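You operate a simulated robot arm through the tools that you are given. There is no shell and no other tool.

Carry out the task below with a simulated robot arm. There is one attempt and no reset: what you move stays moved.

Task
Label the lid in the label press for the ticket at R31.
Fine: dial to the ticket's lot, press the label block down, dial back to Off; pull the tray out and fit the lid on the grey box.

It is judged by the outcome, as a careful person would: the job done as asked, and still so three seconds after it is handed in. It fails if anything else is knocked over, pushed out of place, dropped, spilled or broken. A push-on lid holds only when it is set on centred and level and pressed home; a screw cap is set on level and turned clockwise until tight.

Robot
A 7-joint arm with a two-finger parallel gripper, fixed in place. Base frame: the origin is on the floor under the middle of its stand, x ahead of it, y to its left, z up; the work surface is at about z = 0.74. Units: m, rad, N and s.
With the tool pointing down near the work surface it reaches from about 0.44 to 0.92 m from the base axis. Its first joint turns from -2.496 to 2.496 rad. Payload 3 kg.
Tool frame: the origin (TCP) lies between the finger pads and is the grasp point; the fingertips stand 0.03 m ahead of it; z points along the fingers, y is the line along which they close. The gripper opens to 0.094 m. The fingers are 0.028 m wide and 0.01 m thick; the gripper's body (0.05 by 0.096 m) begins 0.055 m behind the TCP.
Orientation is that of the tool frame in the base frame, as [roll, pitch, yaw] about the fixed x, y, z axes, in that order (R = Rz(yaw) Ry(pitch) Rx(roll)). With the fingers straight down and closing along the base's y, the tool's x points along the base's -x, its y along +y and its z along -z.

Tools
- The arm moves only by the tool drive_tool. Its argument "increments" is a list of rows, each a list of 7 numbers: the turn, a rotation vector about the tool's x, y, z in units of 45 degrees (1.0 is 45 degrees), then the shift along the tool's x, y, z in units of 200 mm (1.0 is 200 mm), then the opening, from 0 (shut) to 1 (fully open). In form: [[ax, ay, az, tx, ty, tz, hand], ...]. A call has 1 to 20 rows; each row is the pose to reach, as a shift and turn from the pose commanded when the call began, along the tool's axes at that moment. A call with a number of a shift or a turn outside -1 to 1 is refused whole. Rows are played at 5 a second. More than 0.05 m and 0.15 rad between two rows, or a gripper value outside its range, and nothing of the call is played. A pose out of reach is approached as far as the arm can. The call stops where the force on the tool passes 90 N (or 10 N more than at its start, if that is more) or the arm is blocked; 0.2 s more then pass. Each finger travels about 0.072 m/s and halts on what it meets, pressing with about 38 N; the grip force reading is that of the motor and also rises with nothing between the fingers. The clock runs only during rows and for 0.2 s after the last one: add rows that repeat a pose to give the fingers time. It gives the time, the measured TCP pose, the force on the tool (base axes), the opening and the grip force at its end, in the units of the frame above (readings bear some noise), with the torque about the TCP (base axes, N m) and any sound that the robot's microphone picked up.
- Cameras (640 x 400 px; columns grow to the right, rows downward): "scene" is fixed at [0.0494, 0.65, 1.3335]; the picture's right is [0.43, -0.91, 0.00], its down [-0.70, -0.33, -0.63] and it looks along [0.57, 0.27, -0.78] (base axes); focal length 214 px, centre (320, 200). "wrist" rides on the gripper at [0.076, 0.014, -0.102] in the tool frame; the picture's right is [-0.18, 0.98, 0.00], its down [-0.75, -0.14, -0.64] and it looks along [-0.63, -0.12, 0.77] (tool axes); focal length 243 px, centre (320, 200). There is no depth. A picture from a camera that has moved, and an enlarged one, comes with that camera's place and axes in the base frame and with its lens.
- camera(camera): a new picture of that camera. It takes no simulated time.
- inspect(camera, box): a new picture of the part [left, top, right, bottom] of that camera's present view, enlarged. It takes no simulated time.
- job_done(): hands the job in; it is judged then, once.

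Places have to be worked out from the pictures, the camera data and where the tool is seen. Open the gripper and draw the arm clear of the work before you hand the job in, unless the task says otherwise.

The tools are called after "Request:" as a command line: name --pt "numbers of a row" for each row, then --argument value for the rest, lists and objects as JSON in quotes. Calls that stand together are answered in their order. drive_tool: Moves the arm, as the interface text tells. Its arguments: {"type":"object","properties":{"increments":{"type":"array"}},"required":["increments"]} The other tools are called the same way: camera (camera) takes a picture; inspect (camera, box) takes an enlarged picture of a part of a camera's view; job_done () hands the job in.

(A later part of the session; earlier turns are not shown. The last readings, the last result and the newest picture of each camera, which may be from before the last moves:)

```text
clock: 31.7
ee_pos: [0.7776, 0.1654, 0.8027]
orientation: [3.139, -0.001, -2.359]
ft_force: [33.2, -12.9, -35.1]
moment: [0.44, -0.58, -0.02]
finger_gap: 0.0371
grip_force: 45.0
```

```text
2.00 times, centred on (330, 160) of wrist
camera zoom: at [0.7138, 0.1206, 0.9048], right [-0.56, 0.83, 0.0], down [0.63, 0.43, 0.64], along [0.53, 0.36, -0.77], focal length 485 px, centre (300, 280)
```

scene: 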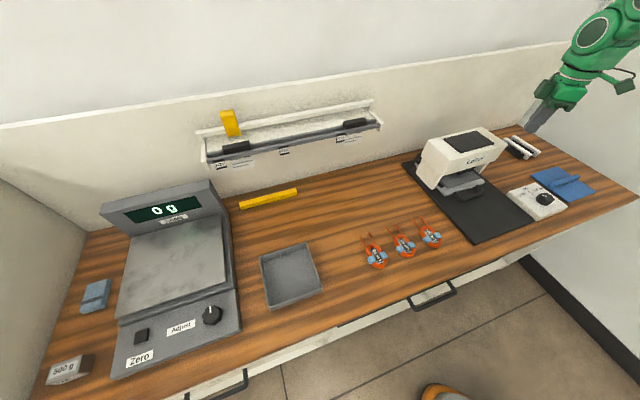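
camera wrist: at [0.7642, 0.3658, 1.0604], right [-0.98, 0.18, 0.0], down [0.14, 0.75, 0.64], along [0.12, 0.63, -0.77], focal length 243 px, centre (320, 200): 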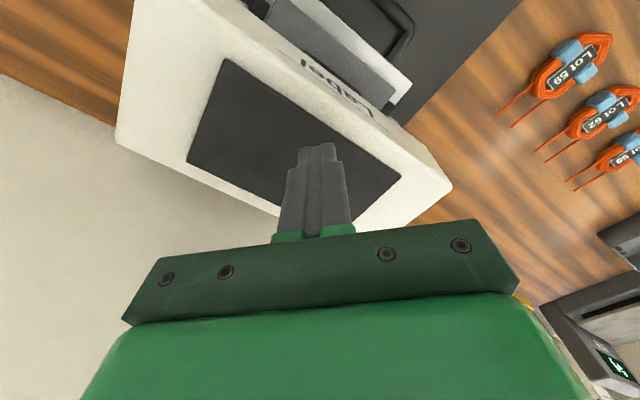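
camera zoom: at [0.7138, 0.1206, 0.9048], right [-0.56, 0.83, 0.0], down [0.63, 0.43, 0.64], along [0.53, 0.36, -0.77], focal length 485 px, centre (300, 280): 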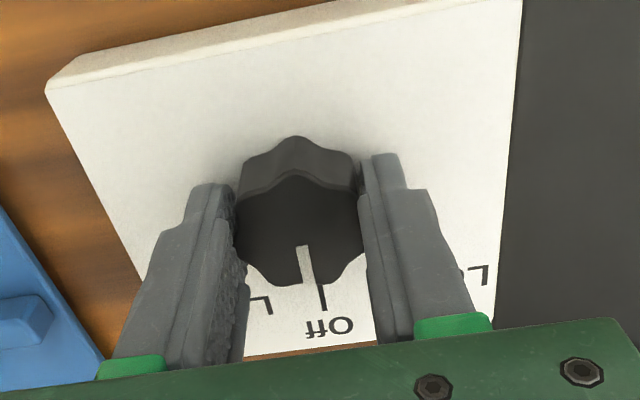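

Back at Off. I'll open, lift clear and verify.

Request:
drive_tool --pt "0 0 0 0 0 0 0.6" --pt "0 0 0 0 0 0 1" --pt "0 0 0 0 0 0 1" --pt "0 0 0 0 0 -0.1 1" --pt "0 0 0 0 0 -0.3 1" --pt "0 0 0 0 0 -0.5 1" --pt "0 0 0 0 0 -0.6 1" --pt "0 0 0 0 0 -0.6 1"

Request:
camera --camera "wrist"

Request:
inspect --camera "wrist" --box '[240, 20, 400, 170]'

Request:
inspect --camera "scene" --box '[400, 110, 600, 250]'

```text
clock: 33.5
ee_pos: [0.7753, 0.1646, 0.9221]
orientation: [-3.141, 0.0, -2.357]
ft_force: [0.8, -1.0, -0.6]
moment: [0.01, 0.03, -0.01]
finger_gap: 0.094
grip_force: 0.0
```

```text
taken
camera wrist: at [0.7122, 0.1204, 1.0242], right [-0.56, 0.83, 0.0], down [0.63, 0.43, 0.64], along [0.53, 0.36, -0.77], focal length 243 px, centre (320, 200)
```

wrist: 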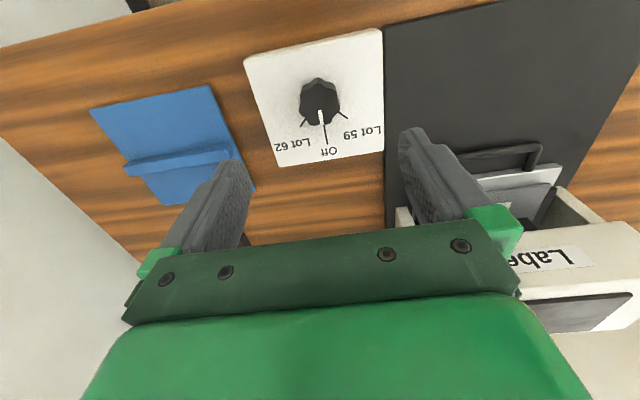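

```text
2.67 times, centred on (320, 95) of wrist
camera zoom: at [0.7122, 0.1204, 1.0242], right [-0.56, 0.83, 0.0], down [0.63, 0.43, 0.64], along [0.53, 0.36, -0.77], focal length 647 px, centre (320, 480)
```

zoom: 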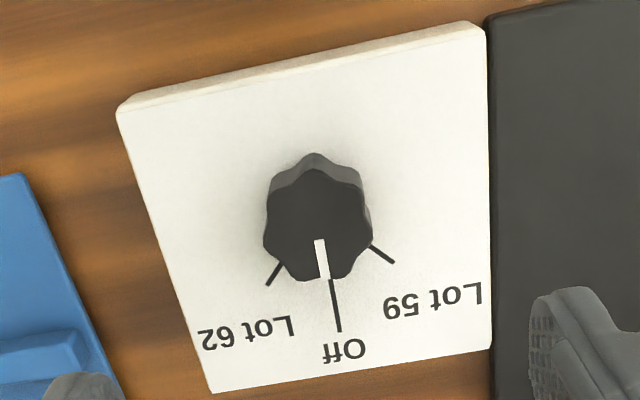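

```text
2.86 times, centred on (500, 180) of scene
camera zoom: at [0.0494, 0.65, 1.3335], right [0.43, -0.91, 0.0], down [-0.7, -0.33, -0.63], along [0.57, 0.27, -0.78], focal length 613 px, centre (-194, 257)
```

zoom: 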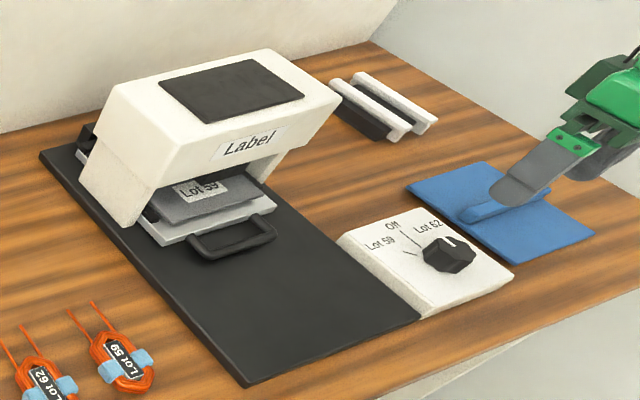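

The dial is confirmed at Off. Next is the tray, so I'll shift left in front of the press to see the handle and the lid clearly.

Request:
drive_tool --pt "0 0 0 0.0 0.15 -0.15 1" --pt "0 0 0 0.0 0.35 -0.2 1" --pt "0 0 0 0.0 0.55 -0.2 1" --pt "0 0 0 0.0 0.75 -0.2 1" --pt "0 0 0 0.0 0.95 -0.2 1" --pt "0 0 0 0.0 0.95 -0.2 1"

Request:
camera --camera "wrist"

Request:
inspect --camera "wrist" --box '[220, 90, 420, 240]'

```text
clock: 34.9
ee_pos: [0.6403, 0.2996, 0.9621]
orientation: [-3.139, 0.0, -2.355]
ft_force: [-0.2, 0.1, 0.0]
moment: [0.0, -0.04, 0.0]
finger_gap: 0.0942
grip_force: 0.0
```

```text
taken
camera wrist: at [0.5765, 0.2547, 1.064], right [-0.56, 0.83, 0.0], down [0.63, 0.43, 0.64], along [0.53, 0.36, -0.77], focal length 243 px, centre (320, 200)
```

wrist: 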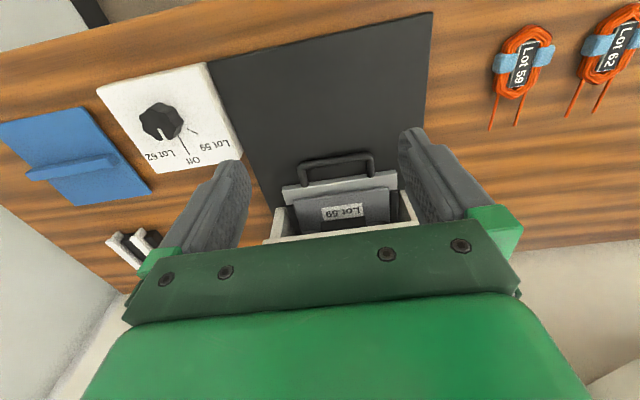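

```text
2.67 times, centred on (320, 165) of wrist
camera zoom: at [0.5765, 0.2547, 1.064], right [-0.56, 0.83, 0.0], down [0.63, 0.43, 0.64], along [0.53, 0.36, -0.77], focal length 647 px, centre (320, 293)
```

zoom: 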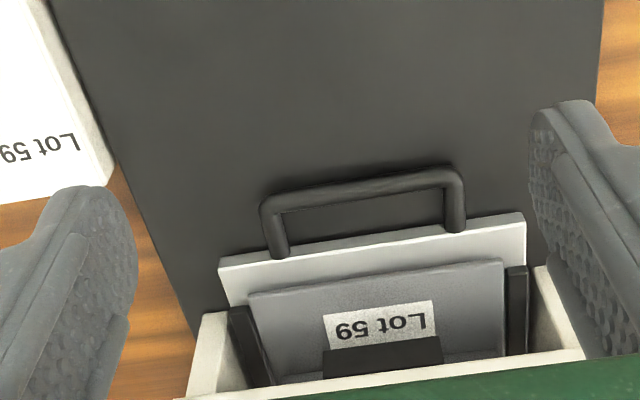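

I have a clear view now. The tray handle is a U-loop spanning s≈0.186–0.29, its bar at n≈0.772, z≈0.76. I'll turn the gripper 90° so the fingers close front-to-back on the bar.

Request:
drive_tool --pt "0 0 -0.167 0 0 0 1" --pt "0 0 -0.333 0 0 0 1" --pt "0 0 -0.5 0 0 0 0.7" --pt "0 0 -0.667 0 0 0 0.5" --pt "0 0 -0.833 0 0 0 0.3" --pt "0 0 -1.0 0 0 0 0.3" --pt "0 0 -1.0 0 0 0 0.3"

Request:
drive_tool --pt "0 0 -0.167 0 0 0 0.3" --pt "0 0 -0.333 0 0 0 0.3" --pt "0 0 -0.5 0 0 0 0.3" --pt "0 0 -0.667 0 0 0 0.3" --pt "0 0 -0.833 0 0 0 0.3" --pt "0 0 -1.0 0 0 0 0.3" --pt "0 0 -1.0 0 0 0 0.3"

Request:
camera --camera "wrist"

Request:
camera --camera "scene"

```text
clock: 36.5
ee_pos: [0.6423, 0.2993, 0.9627]
orientation: [-3.14, 0.0, -1.57]
ft_force: [0.6, -0.2, -0.1]
moment: [0.01, -0.03, 0.01]
finger_gap: 0.0283
grip_force: 0.0
```

```text
clock: 38.1
ee_pos: [0.6435, 0.2992, 0.9631]
orientation: [-3.141, 0.001, -0.785]
ft_force: [-0.4, 0.1, -0.1]
moment: [-0.01, -0.02, 0.0]
finger_gap: 0.0283
grip_force: 0.0
```

```text
taken
camera wrist: at [0.6873, 0.235, 1.065], right [-0.82, -0.57, 0.0], down [-0.43, 0.63, 0.64], along [-0.36, 0.53, -0.77], focal length 243 px, centre (320, 200)
```

wrist: 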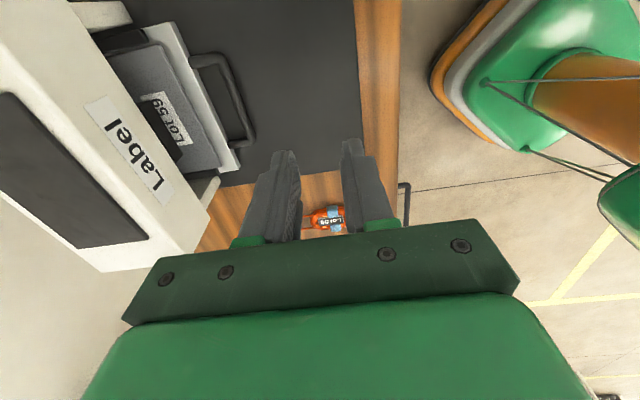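

```text
taken
```

scene: 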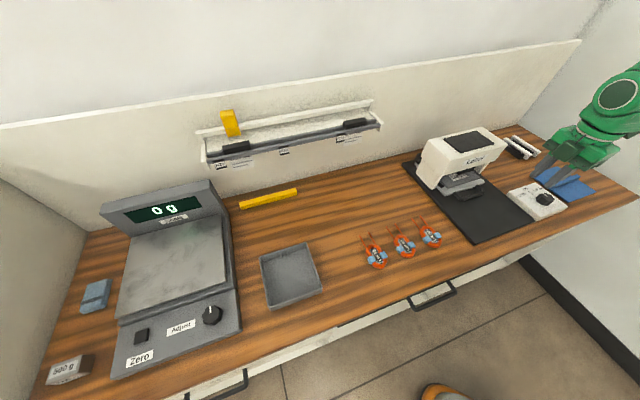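

The wrist reaches this yaw fine. I'll zoom in on the handle and tray from this side view to refine their positions.

Request:
inspect --camera "wrist" --box '[60, 0, 300, 200]'

```text
2.00 times, centred on (180, 100) of wrist
camera zoom: at [0.6873, 0.235, 1.065], right [-0.82, -0.57, 0.0], down [-0.43, 0.63, 0.64], along [-0.36, 0.53, -0.77], focal length 485 px, centre (600, 400)
```

zoom: 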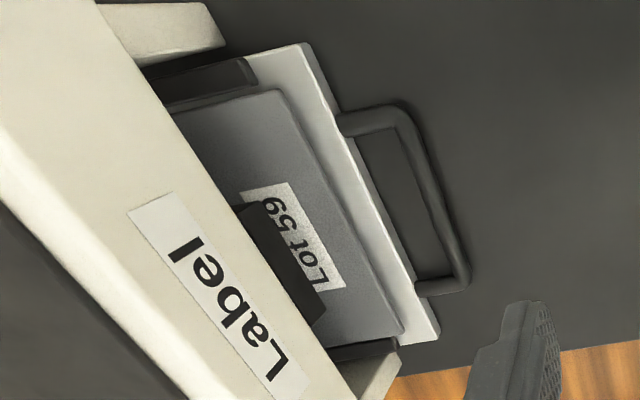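

Request:
drive_tool --pt "0.04 0 0 -0.006 -0.1 0.05 0.277" --pt "0.08 0 0 -0.012 -0.2 0.15 0.277" --pt "0.12 0 0 -0.018 -0.3 0.3 0.277" --pt "0.16 0 0 -0.024 -0.4 0.45 0.277" --pt "0.178 0 0 -0.0275 -0.49 0.565 0.277" --pt "0.178 0 0 -0.0275 -0.49 0.565 0.277"

Request:
camera --camera "wrist"

Request:
inspect --camera "scene" --box '[400, 110, 560, 220]'

```text
clock: 39.5
ee_pos: [0.7073, 0.3709, 0.8495]
orientation: [-3.003, -0.002, -0.787]
ft_force: [0.3, 0.0, -0.6]
moment: [0.0, 0.03, 0.01]
finger_gap: 0.0258
grip_force: 0.1
```

```text
taken
camera wrist: at [0.7421, 0.296, 0.9487], right [-0.82, -0.56, -0.14], down [-0.5, 0.57, 0.65], along [-0.29, 0.6, -0.74], focal length 243 px, centre (320, 200)
```

wrist: 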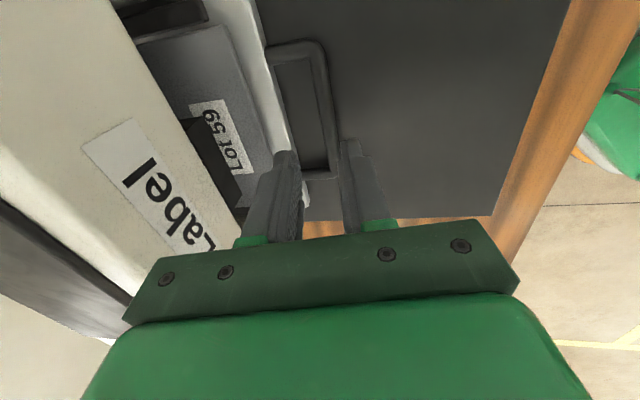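

```text
3.64 times, centred on (480, 165) of scene
camera zoom: at [0.0494, 0.65, 1.3335], right [0.43, -0.91, 0.0], down [-0.7, -0.33, -0.63], along [0.57, 0.27, -0.78], focal length 780 px, centre (-262, 327)
```

zoom: 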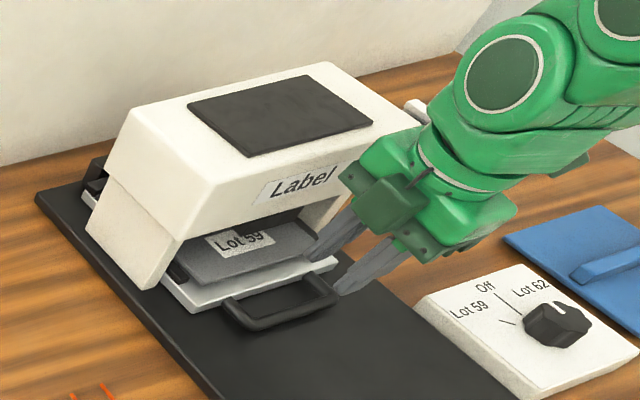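

Request:
inspect --camera "wrist" --box '[240, 30, 400, 190]'

```text
2.50 times, centred on (320, 110) of wrist
camera zoom: at [0.7421, 0.296, 0.9487], right [-0.82, -0.56, -0.14], down [-0.5, 0.57, 0.65], along [-0.29, 0.6, -0.74], focal length 606 px, centre (320, 425)
```

zoom: 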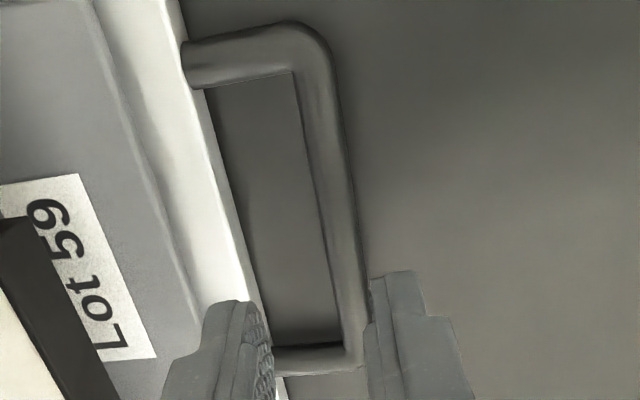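

The bar is about 10.6 mm thick and centred at n≈0.7686. I'll lower the slightly opened fingers straddling it, with one finger inside the loop.

Request:
drive_tool --pt "0 0 0 0 0.01 0.1 0.277" --pt "0 0 0 0 0.02 0.2 0.277" --pt "0 0 0 0 0.027 0.29 0.277" --pt "0 0 0 0 0.03 0.335 0.277" --pt "0 0 0 0 0.03 0.335 0.277"

Request:
inspect --camera "wrist" --box '[220, 60, 420, 260]'

Request:
inspect --camera "scene" --box '[400, 110, 560, 220]'

```text
clock: 40.7
ee_pos: [0.7121, 0.3746, 0.7879]
orientation: [-2.995, -0.001, -0.789]
ft_force: [-15.4, -7.7, 29.8]
moment: [-0.74, 1.04, -0.1]
finger_gap: 0.033
grip_force: 6.3
stopped in row 5: the force on the tool passed its limit at 95 N (the readings are from after the stop); the commanded pose is now the measured one
```

```text
2.00 times, centred on (320, 160) of wrist
camera zoom: at [0.7462, 0.2994, 0.8873], right [-0.82, -0.56, -0.14], down [-0.5, 0.57, 0.65], along [-0.28, 0.61, -0.74], focal length 485 px, centre (320, 280)
```

zoom: 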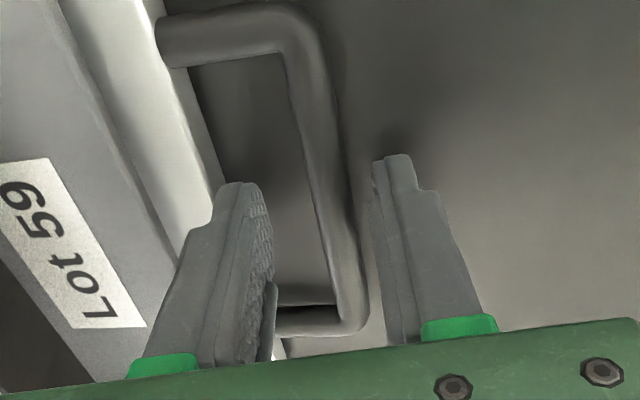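

```text
3.64 times, centred on (480, 165) of scene
camera zoom: at [0.0494, 0.65, 1.3335], right [0.43, -0.91, 0.0], down [-0.7, -0.33, -0.63], along [0.57, 0.27, -0.78], focal length 780 px, centre (-262, 327)
```

zoom: 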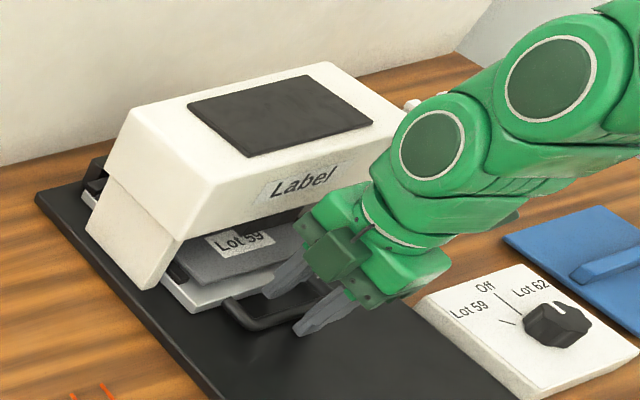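

The outer fingertip touched the mat, which sits a little higher than I estimated. I'll back off 4 mm and shift 5 mm toward me to centre on the bar.

Request:
drive_tool --pt "0 0 0 0 -0.003 -0.02 0.277" --pt "0 0 0 0 0.01 -0.0235 0.277" --pt "0 0 0 0 0.022 -0.0235 0.277" --pt "0 0 0 0 0.022 -0.0235 0.277"

Request:
inspect --camera "wrist" --box '[220, 60, 420, 260]'

```text
clock: 41.7
ee_pos: [0.7086, 0.3714, 0.7909]
orientation: [-2.993, -0.001, -0.786]
ft_force: [0.4, 0.1, -0.1]
moment: [-0.02, -0.02, 0.02]
finger_gap: 0.0261
grip_force: 0.0
```

```text
2.00 times, centred on (320, 160) of wrist
camera zoom: at [0.7426, 0.2955, 0.89], right [-0.82, -0.56, -0.14], down [-0.5, 0.57, 0.65], along [-0.28, 0.61, -0.74], focal length 485 px, centre (320, 280)
```

zoom: 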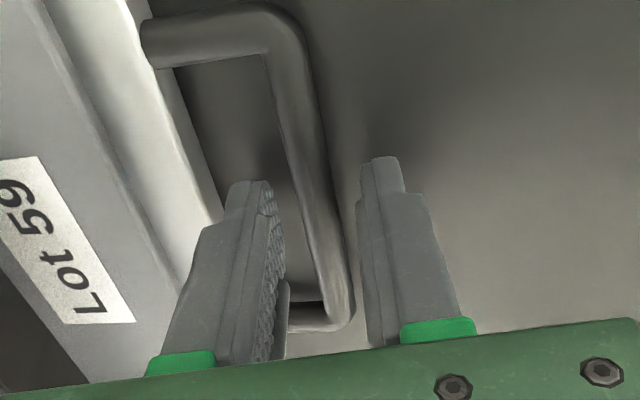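

Free of contact and the bar is centred between the fingers. Closing on it now.

Request:
drive_tool --pt "0 0 0 0 0 0 0.15" --pt "0 0 0 0 0 0 0.05" --pt "0 0 0 0 0 0 0.0" --pt "0 0 0 0 0 0 0.0"

Request:
inspect --camera "wrist" --box '[220, 60, 420, 260]'

Request:
inspect --camera "scene" --box '[400, 110, 560, 220]'

```text
clock: 42.7
ee_pos: [0.7094, 0.3702, 0.7908]
orientation: [-2.995, 0.0, -0.786]
ft_force: [1.6, 0.8, 0.8]
moment: [-0.01, -0.06, 0.02]
finger_gap: 0.0118
grip_force: 45.0
```

```text
2.00 times, centred on (320, 160) of wrist
camera zoom: at [0.7428, 0.2956, 0.8901], right [-0.82, -0.56, -0.14], down [-0.5, 0.57, 0.65], along [-0.28, 0.61, -0.74], focal length 485 px, centre (320, 280)
```

zoom: 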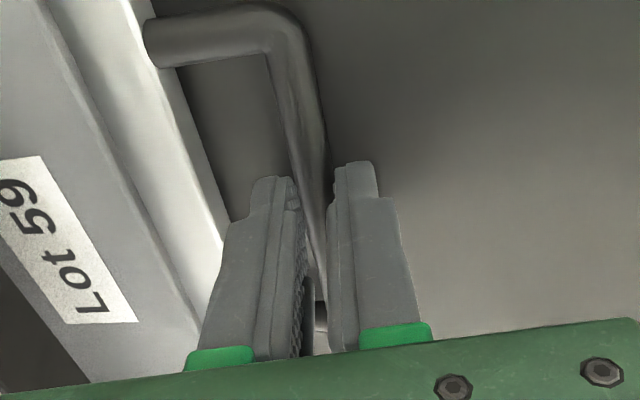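

```text
3.64 times, centred on (480, 165) of scene
camera zoom: at [0.0494, 0.65, 1.3335], right [0.43, -0.91, 0.0], down [-0.7, -0.33, -0.63], along [0.57, 0.27, -0.78], focal length 780 px, centre (-262, 327)
```

zoom: 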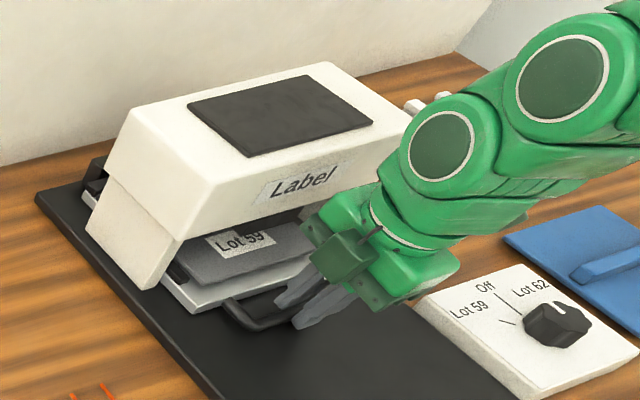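

It has a solid grip on the bar (11.8 mm). I'll pull the tray straight out toward the front, slowly.

Request:
drive_tool --pt "0 0 0 0 0.0495 -0.007 0" --pt "0 0 0 0 0.099 -0.0139 0" --pt "0 0 0 0 0.1485 -0.0208 0" --pt "0 0 0 0 0.198 -0.0278 0" --pt "0 0 0 0 0.2475 -0.0347 0" --pt "0 0 0 0 0.297 -0.0417 0" --pt "0 0 0 0 0.3465 -0.0486 0" --pt "0 0 0 0 0.396 -0.0556 0" --pt "0 0 0 0 0.4455 -0.0625 0" --pt "0 0 0 0 0.495 -0.0695 0"

Request:
camera --camera "scene"

Request:
camera --camera "wrist"

```text
clock: 44.9
ee_pos: [0.639, 0.3003, 0.7905]
orientation: [-2.991, -0.003, -0.787]
ft_force: [1.7, -1.1, 25.8]
moment: [0.22, 0.01, 0.16]
finger_gap: 0.0118
grip_force: 44.8
```

```text
taken
```

scene: 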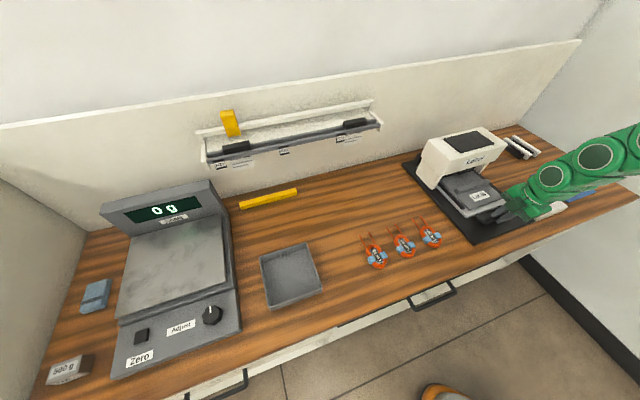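

```text
taken
camera wrist: at [0.6723, 0.2251, 0.8898], right [-0.82, -0.56, -0.15], down [-0.5, 0.57, 0.65], along [-0.28, 0.61, -0.74], focal length 243 px, centre (320, 200)
```

wrist: 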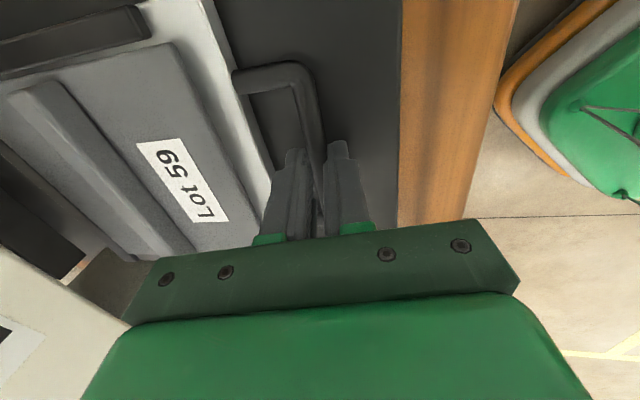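

The lid has a grip bar like the blue one, and the label faces up. I'll pull another 5 cm so the lid clears the head completely.

Request:
drive_tool --pt "0 0 0 0 0.0495 -0.011 0" --pt "0 0 0 0 0.099 -0.0179 0" --pt "0 0 0 0 0.1485 -0.0248 0" --pt "0 0 0 0 0.198 -0.0318 0" --pt "0 0 0 0 0.2475 -0.0387 0"

Request:
camera --camera "scene"

Request:
camera --camera "wrist"

```text
clock: 46.1
ee_pos: [0.6022, 0.2633, 0.7904]
orientation: [-2.995, -0.003, -0.785]
ft_force: [8.9, -10.5, 35.4]
moment: [0.02, -0.13, -0.03]
finger_gap: 0.0117
grip_force: 45.0
```

```text
taken
```

scene: 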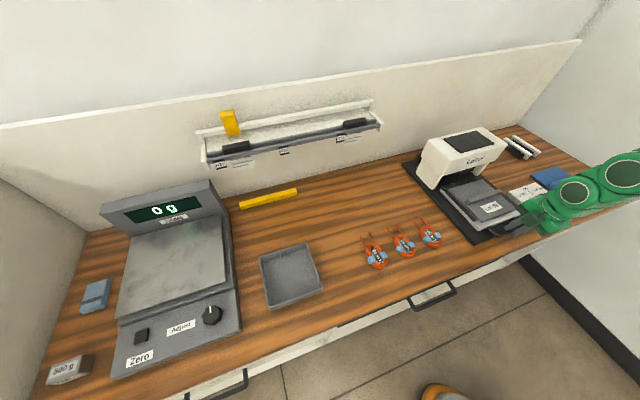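

```text
taken
camera wrist: at [0.6368, 0.1898, 0.8894], right [-0.82, -0.56, -0.14], down [-0.5, 0.57, 0.65], along [-0.28, 0.61, -0.74], focal length 243 px, centre (320, 200)
```

wrist: 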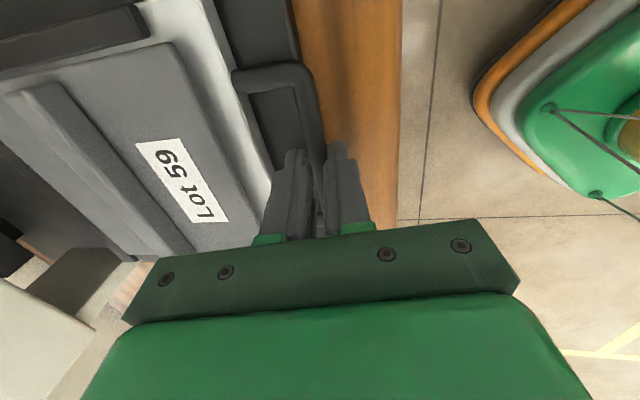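

Request:
inspect --camera "scene" --box '[410, 120, 550, 250]'

Request:
inspect --camera "wrist" --box '[0, 0, 280, 260]'

```text
3.08 times, centred on (480, 185) of scene
camera zoom: at [0.0494, 0.65, 1.3335], right [0.43, -0.91, 0.0], down [-0.7, -0.33, -0.63], along [0.57, 0.27, -0.78], focal length 660 px, centre (-172, 246)
```

zoom: 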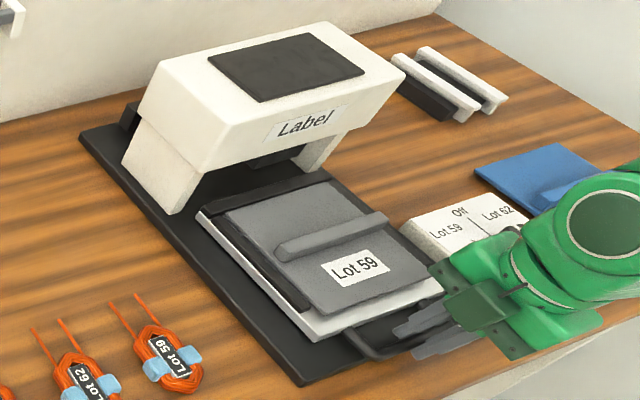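

```text
1.54 times, centred on (140, 130) of wrist
camera zoom: at [0.6368, 0.1898, 0.8894], right [-0.82, -0.56, -0.14], down [-0.5, 0.57, 0.65], along [-0.28, 0.61, -0.74], focal length 373 px, centre (597, 308)
```

zoom: 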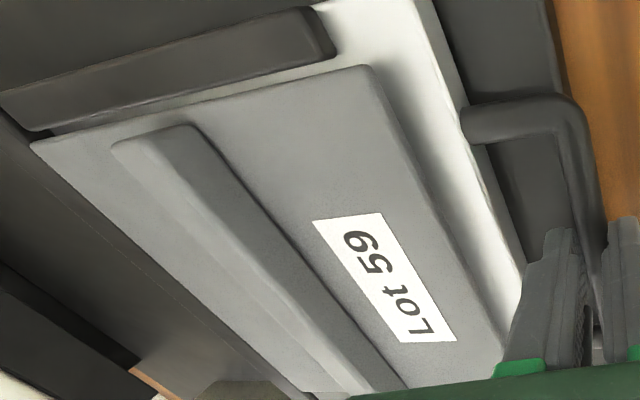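

The tray is fully out and the lid is clear of the head. I'll release the handle gently and lift straight up.

Request:
drive_tool --pt "0 0 0 0 0 -0.005 0.15" --pt "0 0 0 0 0 -0.005 0.25" --pt "0 0 0 0 0 -0.005 0.25" --pt "0 0 0 0 0.005 -0.06 0.25" --pt "0 0 0 0 0.02 -0.15 0.25" --pt "0 0 0 0 0.04 -0.3 0.25" --pt "0 0 0 0 0.06 -0.5 0.5" --pt "0 0 0 0 0.1 -0.7 1" --pt "0 0 0 0 0.1 -0.7 1"

Request:
camera --camera "wrist"

Request:
inspect --camera "scene" --box '[410, 120, 550, 250]'

```text
clock: 48.1
ee_pos: [0.5738, 0.2367, 0.9251]
orientation: [-2.995, -0.002, -0.785]
ft_force: [-0.4, -0.8, 0.2]
moment: [0.03, 0.0, 0.04]
finger_gap: 0.0937
grip_force: 0.0
```

```text
taken
camera wrist: at [0.6077, 0.1617, 1.0238], right [-0.82, -0.56, -0.14], down [-0.5, 0.57, 0.65], along [-0.28, 0.61, -0.74], focal length 243 px, centre (320, 200)
```

wrist: 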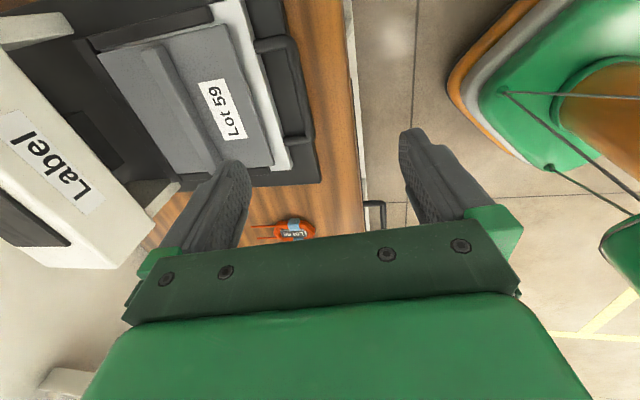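

```text
3.08 times, centred on (480, 185) of scene
camera zoom: at [0.0494, 0.65, 1.3335], right [0.43, -0.91, 0.0], down [-0.7, -0.33, -0.63], along [0.57, 0.27, -0.78], focal length 660 px, centre (-172, 246)
```

zoom: 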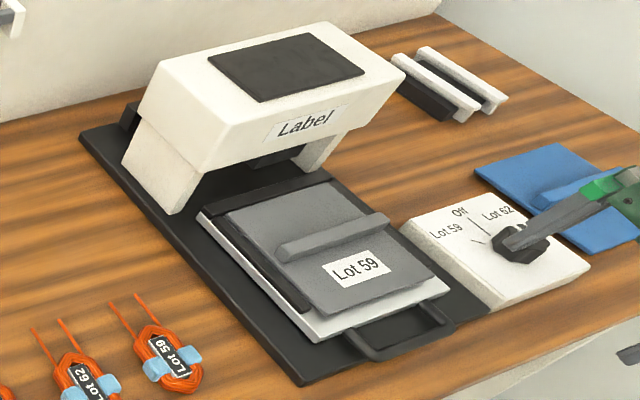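

The tray is pulled out and released. The lid is centred near s≈0.24, n≈0.738, and its grip bar runs along the bench direction. I'll level the tool and move over the bar.

Request:
drive_tool --pt "-0.037 0 0 0 -0.165 0.023 1" --pt "-0.075 0 0 0 -0.33 0.046 1" --pt "-0.112 0 0 0 -0.496 0.07 1" --pt "-0.149 0 0 0 -0.661 0.093 1" --pt "-0.187 0 0 0 -0.827 0.116 1" --pt "-0.187 0 0 0 -0.827 0.116 1"

Request:
camera --camera "wrist"

Request:
inspect --camera "wrist" --box '[200, 20, 440, 220]'

```text
clock: 49.5
ee_pos: [0.6926, 0.3534, 0.9287]
orientation: [3.142, -0.002, -0.786]
ft_force: [-0.4, 0.5, 0.1]
moment: [0.02, -0.04, 0.0]
finger_gap: 0.094
grip_force: 0.0
```

```text
taken
camera wrist: at [0.7366, 0.2893, 1.0308], right [-0.83, -0.56, 0.0], down [-0.43, 0.63, 0.64], along [-0.36, 0.53, -0.77], focal length 243 px, centre (320, 200)
```

wrist: 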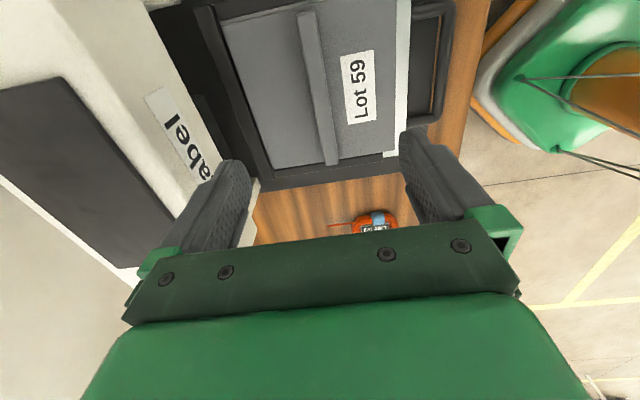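

```text
2.00 times, centred on (320, 120) of wrist
camera zoom: at [0.7366, 0.2893, 1.0308], right [-0.83, -0.56, 0.0], down [-0.43, 0.63, 0.64], along [-0.36, 0.53, -0.77], focal length 485 px, centre (320, 360)
```

zoom: 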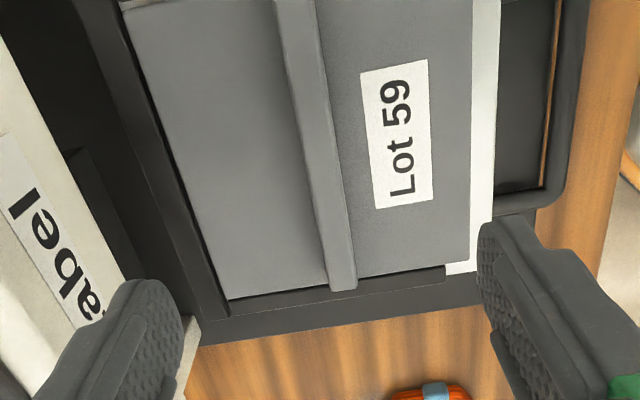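

Request:
inspect --camera "scene" --box '[440, 170, 530, 240]'

Request:
inspect --camera "wrist" --box '[210, 80, 430, 220]'

```text
5.71 times, centred on (485, 205) of scene
camera zoom: at [0.0494, 0.65, 1.3335], right [0.43, -0.91, 0.0], down [-0.7, -0.33, -0.63], along [0.57, 0.27, -0.78], focal length 1226 px, centre (-623, 171)
```

zoom: 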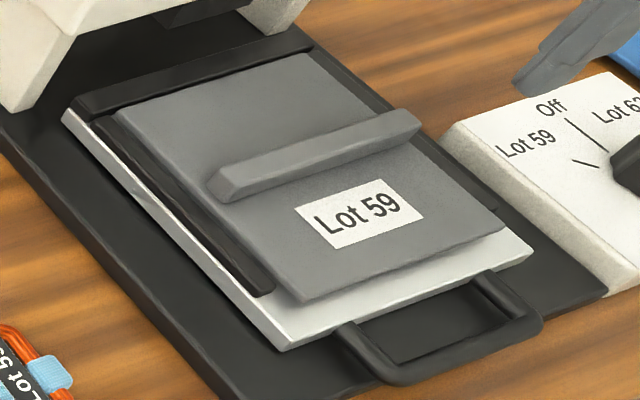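

```text
2.86 times, centred on (320, 150) of wrist
camera zoom: at [0.7366, 0.2893, 1.0308], right [-0.83, -0.56, 0.0], down [-0.43, 0.63, 0.64], along [-0.36, 0.53, -0.77], focal length 693 px, centre (320, 343)
```

zoom: 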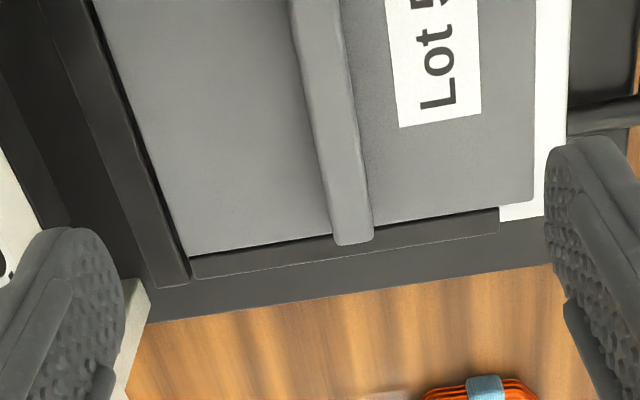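

The bar top is at z≈0.793 and the lid plate at about 0.775, with the bar centred at n≈0.739. I'll lower the open fingers astride the bar and check before gripping.

Request:
drive_tool --pt "0 0 0 0 0.005 0.12 0.8" --pt "0 0 0 0 0.005 0.24 0.6" --pt "0 0 0 0 0.005 0.36 0.5" --pt "0 0 0 0 0.005 0.48 0.45" --pt "0 0 0 0 0.005 0.56 0.45" --pt "0 0 0 0 0.005 0.58 0.45" --pt "0 0 0 0 0.005 0.58 0.45"

Request:
inspect --camera "wrist" --box '[200, 40, 440, 240]'

Request:
inspect --camera "scene" --box '[410, 120, 550, 250]'

```text
clock: 51.1
ee_pos: [0.6917, 0.3535, 0.8122]
orientation: [-3.139, -0.002, -0.785]
ft_force: [0.9, 0.1, 4.9]
moment: [-0.02, 0.01, 0.09]
finger_gap: 0.0423
grip_force: 0.1
```

```text
2.00 times, centred on (320, 140) of wrist
camera zoom: at [0.7354, 0.2896, 0.9141], right [-0.83, -0.56, 0.0], down [-0.43, 0.63, 0.64], along [-0.36, 0.53, -0.77], focal length 485 px, centre (320, 320)
```

zoom: 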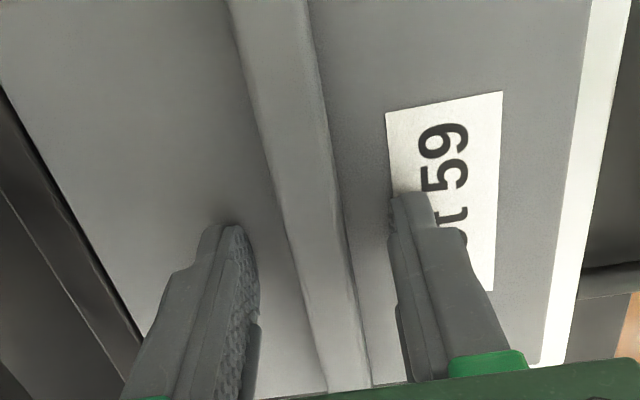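

```text
3.08 times, centred on (480, 185) of scene
camera zoom: at [0.0494, 0.65, 1.3335], right [0.43, -0.91, 0.0], down [-0.7, -0.33, -0.63], along [0.57, 0.27, -0.78], focal length 660 px, centre (-172, 246)
```

zoom: 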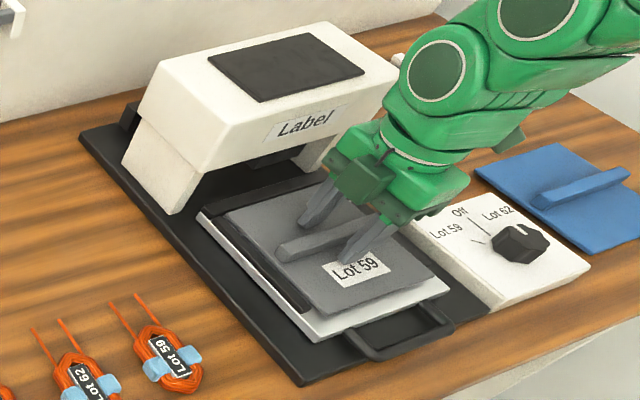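

The tips barely touch the lid (5 N), so I'll lift 2 mm to avoid scraping the label and then close on the bar.

Request:
drive_tool --pt "0 0 0 0 0 -0.012 0.45" --pt "0 0 0 0 0 -0.012 0.3" --pt "0 0 0 0 0 -0.012 0.15" --pt "0 0 0 0 0 -0.012 0.0" --pt "0 0 0 0 0 -0.012 0.0" --pt "0 0 0 0 0 -0.012 0.0"

Request:
inspect --camera "wrist" --box '[200, 40, 440, 240]'

Request:
inspect --camera "scene" --box '[410, 120, 550, 250]'

```text
clock: 52.5
ee_pos: [0.6911, 0.3529, 0.8147]
orientation: [-3.141, -0.003, -0.785]
ft_force: [-0.2, 0.3, -0.2]
moment: [0.02, 0.01, -0.03]
finger_gap: 0.015
grip_force: 37.6
```

```text
2.00 times, centred on (320, 140) of wrist
camera zoom: at [0.7355, 0.2892, 0.9158], right [-0.83, -0.56, 0.0], down [-0.43, 0.63, 0.64], along [-0.36, 0.53, -0.77], focal length 485 px, centre (320, 320)
```

zoom: 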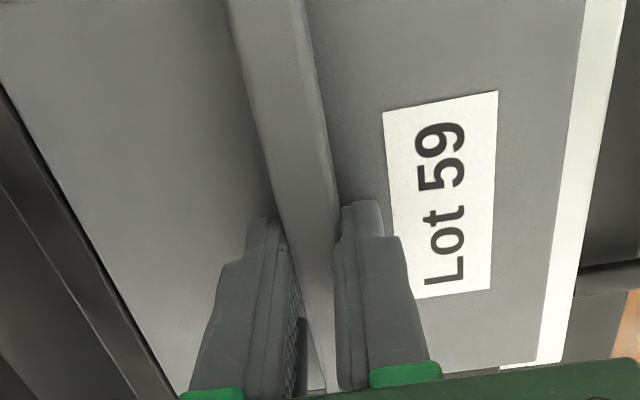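

```text
3.08 times, centred on (480, 185) of scene
camera zoom: at [0.0494, 0.65, 1.3335], right [0.43, -0.91, 0.0], down [-0.7, -0.33, -0.63], along [0.57, 0.27, -0.78], focal length 660 px, centre (-172, 246)
```

zoom: 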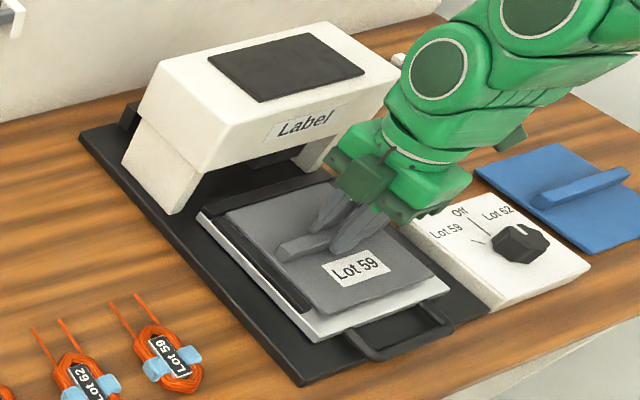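

Gripped on the 15 mm bar. I'll lift straight up slowly and check that only the lid comes along.

Request:
drive_tool --pt "0 0 0 0 0 -0.02 0" --pt "0 0 0 0 0 -0.05 0" --pt "0 0 0 0 0 -0.1 0" --pt "0 0 0 0 0 -0.15 0" --pt "0 0 0 0 0 -0.25 0" --pt "0 0 0 0 0 -0.35 0" --pt "0 0 0 0 0 -0.45 0" --pt "0 0 0 0 0 -0.5 0" --pt "0 0 0 0 0 -0.5 0"

Request:
camera --camera "wrist"

Request:
camera --camera "scene"

```text
clock: 54.5
ee_pos: [0.693, 0.3545, 0.9149]
orientation: [-3.141, -0.001, -0.785]
ft_force: [0.7, 0.7, -0.2]
moment: [-0.01, 0.0, -0.02]
finger_gap: 0.015
grip_force: 37.5
```

```text
taken
camera wrist: at [0.737, 0.2894, 1.0163], right [-0.83, -0.56, 0.0], down [-0.43, 0.63, 0.64], along [-0.36, 0.53, -0.77], focal length 243 px, centre (320, 200)
```

wrist: 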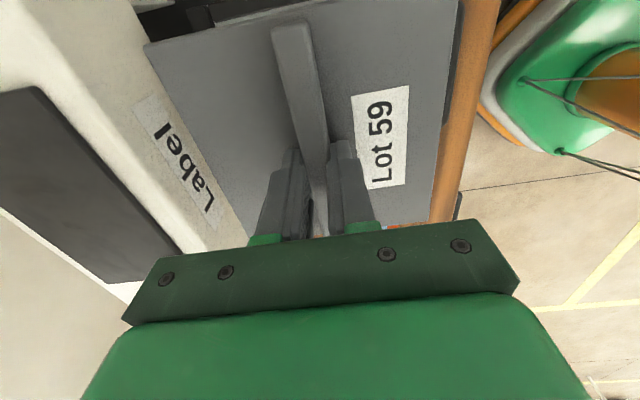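

```text
taken
```

scene: 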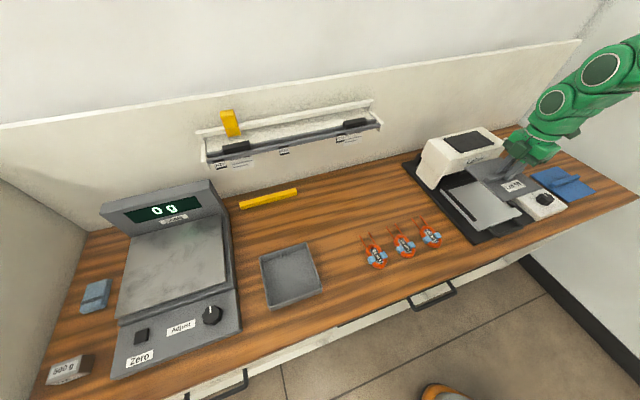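

Only the lid came up, level in the grip, and the tray stayed put. I'll carry it left along the bench toward the grey box, staying high.

Request:
drive_tool --pt "0 0 0 0 0.06 -0.1 0" --pt "0 0 0 -0.08 0.11 -0.2 0" --pt "0 0 0 -0.2 0.12 -0.25 0" --pt "0 0 0 -0.35 0.12 -0.25 0" --pt "0 0 0 -0.5 0.12 -0.25 0" --pt "0 0 0 -0.65 0.12 -0.25 0" --pt "0 0 0 -0.8 0.12 -0.25 0" --pt "0 0 0 -0.92 0.12 -0.25 0" --pt "0 0 0 -1.0 0.12 -0.25 0"

Request:
drive_tool --pt "0 0 0 -0.08 0 0 0" --pt "0 0 0 -0.2 0 0 0" --pt "0 0 0 -0.35 0 0 0" --pt "0 0 0 -0.5 0 0 0" --pt "0 0 0 -0.65 0 0 0" --pt "0 0 0 -0.8 0 0 0" --pt "0 0 0 -0.92 0 0 0" --pt "0 0 0 -1.0 0 0 0" --pt "0 0 0 -1.0 0 0 0"

Request:
camera --camera "scene"

Request:
camera --camera "wrist"

```text
clock: 56.5
ee_pos: [0.5321, 0.4792, 0.9632]
orientation: [3.141, -0.001, -0.786]
ft_force: [1.5, -0.1, -1.3]
moment: [0.02, 0.0, 0.02]
finger_gap: 0.0152
grip_force: 38.2
```

```text
clock: 58.5
ee_pos: [0.3908, 0.6232, 0.9648]
orientation: [-3.14, -0.002, -0.784]
ft_force: [0.8, 0.5, -0.6]
moment: [-0.02, -0.02, 0.04]
finger_gap: 0.0147
grip_force: 38.4
```

```text
taken
```

scene: 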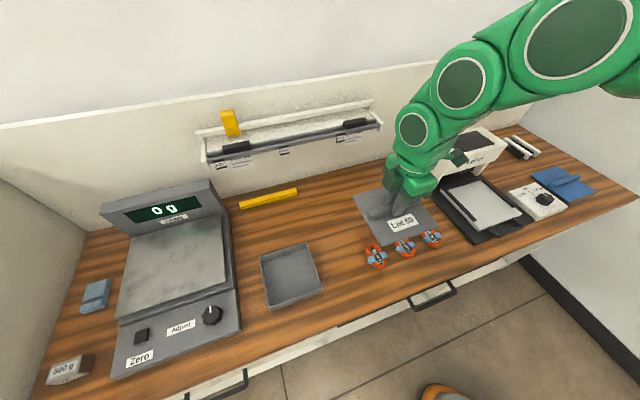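

```text
taken
camera wrist: at [0.4355, 0.5578, 1.0662], right [-0.83, -0.56, 0.0], down [-0.43, 0.63, 0.64], along [-0.36, 0.53, -0.77], focal length 243 px, centre (320, 200)
```

wrist: 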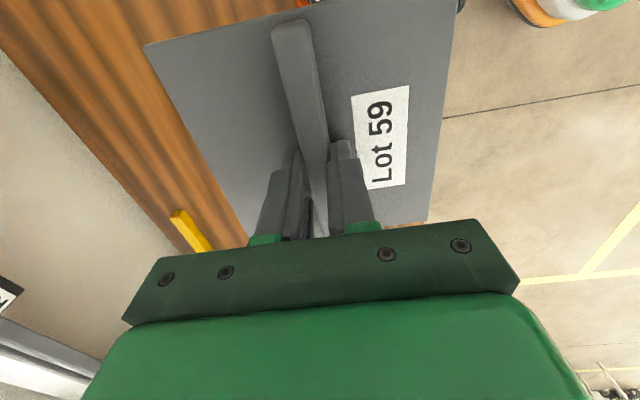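

The lid is held steady. Before going over the box I'll take high-zoom scene views of the box to pin down its centre and rim, and of the held lid to calibrate against the known tool pose.

Request:
inspect --camera "scene" --box '[250, 235, 335, 315]'

Request:
inspect --camera "scene" --box '[345, 175, 445, 250]'

```text
5.00 times, centred on (292, 275) of scene
camera zoom: at [0.0494, 0.65, 1.3335], right [0.43, -0.91, 0.0], down [-0.7, -0.33, -0.63], along [0.57, 0.27, -0.78], focal length 1072 px, centre (458, -175)
```

zoom: 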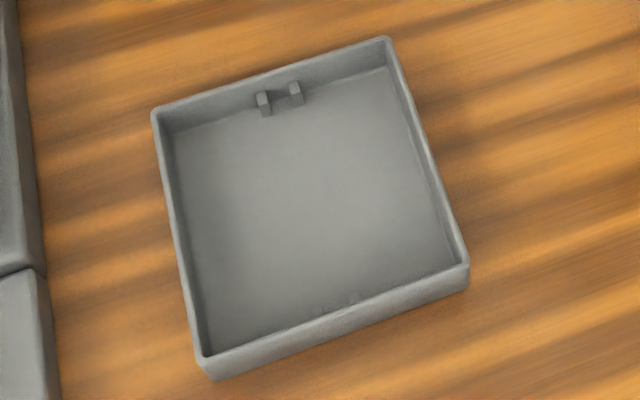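

```text
5.33 times, centred on (395, 212) of scene
camera zoom: at [0.0494, 0.65, 1.3335], right [0.43, -0.91, 0.0], down [-0.7, -0.33, -0.63], along [0.57, 0.27, -0.78], focal length 1144 px, centre (-80, 133)
```

zoom: 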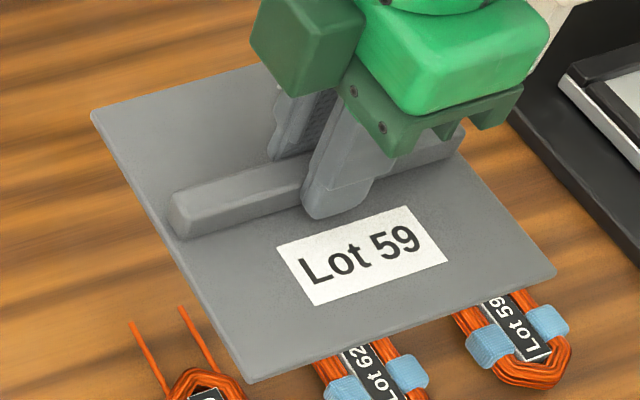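

The box rim works out at z≈0.78 (walls about 41 mm), with its centre near s≈-0.431, n≈0.716 in scene-camera terms. The lid seen by the same camera sits about 2–4 mm from the tool, so that bias can be cancelled. I'll move above the box and compare the two directly.

Request:
drive_tool --pt "0 0 0 -0.08 0 0 0" --pt "0 0 0 -0.2 0 0 0" --pt "0 0 0 -0.35 0 0 0" --pt "0 0 0 -0.5 0 0 0" --pt "0 0 0 -0.65 0 0 0" --pt "0 0 0 -0.8 0 0 0" --pt "0 0 0 -0.92 0 0 0" --pt "0 0 0 -1.0 0 0 0" --pt "0 0 0 -1.0 0 0 0"

Request:
drive_tool --pt "0 0 0 -0.1 -0.004 0 0" --pt "0 0 0 -0.22 -0.008 0.03 0" --pt "0 0 0 -0.3 -0.01 0.1 0" --pt "0 0 0 -0.324 -0.012 0.2 0" --pt "0 0 0 -0.324 -0.012 0.28 0" --pt "0 0 0 -0.324 -0.012 0.28 0"

Request:
camera --camera "scene"

Request:
camera --camera "wrist"

```text
clock: 60.5
ee_pos: [0.25, 0.76, 0.9622]
orientation: [3.141, -0.002, -0.788]
ft_force: [-0.3, 0.1, -0.8]
moment: [0.03, -0.02, 0.0]
finger_gap: 0.015
grip_force: 38.2
```

```text
clock: 61.9
ee_pos: [0.2063, 0.8112, 0.906]
orientation: [3.141, -0.002, -0.785]
ft_force: [-0.4, 0.5, -0.9]
moment: [0.0, 0.02, -0.01]
finger_gap: 0.015
grip_force: 37.7
```

```text
taken
```

scene: 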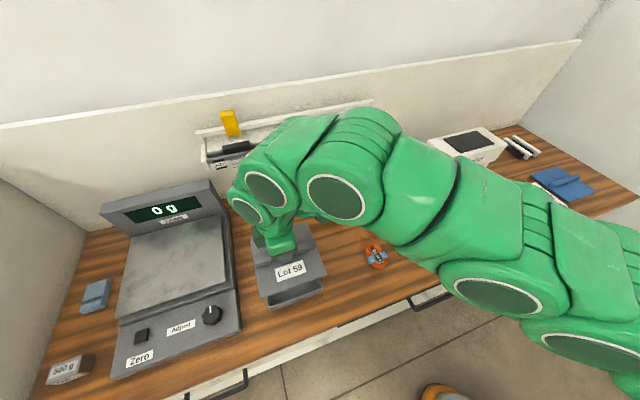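

```text
taken
camera wrist: at [0.2512, 0.7465, 1.0081], right [-0.83, -0.56, 0.0], down [-0.43, 0.63, 0.64], along [-0.36, 0.53, -0.77], focal length 243 px, centre (320, 200)
```

wrist: 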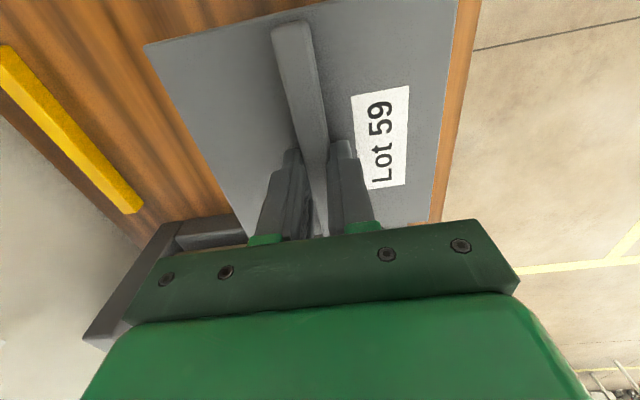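

Request:
inspect --camera "scene" --box '[240, 220, 340, 320]'

Request:
inspect --camera "scene" --box '[245, 245, 335, 315]'

```text
4.00 times, centred on (290, 270) of scene
camera zoom: at [0.0494, 0.65, 1.3335], right [0.43, -0.91, 0.0], down [-0.7, -0.33, -0.63], along [0.57, 0.27, -0.78], focal length 858 px, centre (440, -80)
```

zoom: 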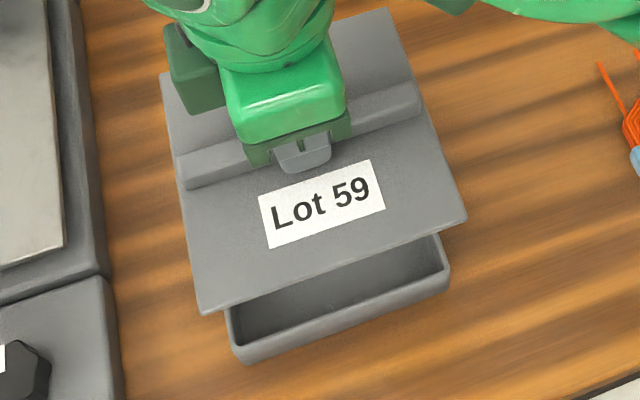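

```text
5.71 times, centred on (290, 280) of scene
camera zoom: at [0.0494, 0.65, 1.3335], right [0.43, -0.91, 0.0], down [-0.7, -0.33, -0.63], along [0.57, 0.27, -0.78], focal length 1226 px, centre (491, -257)
```

zoom: 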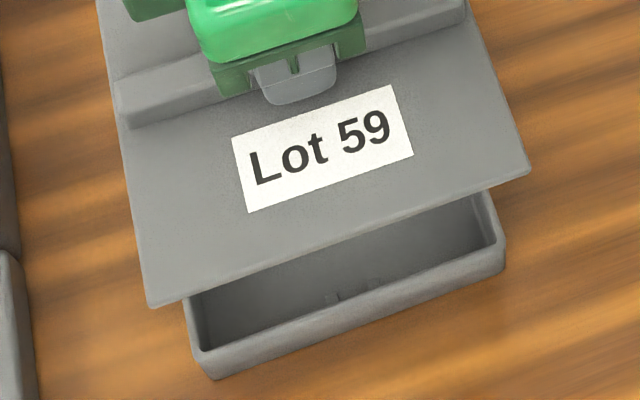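

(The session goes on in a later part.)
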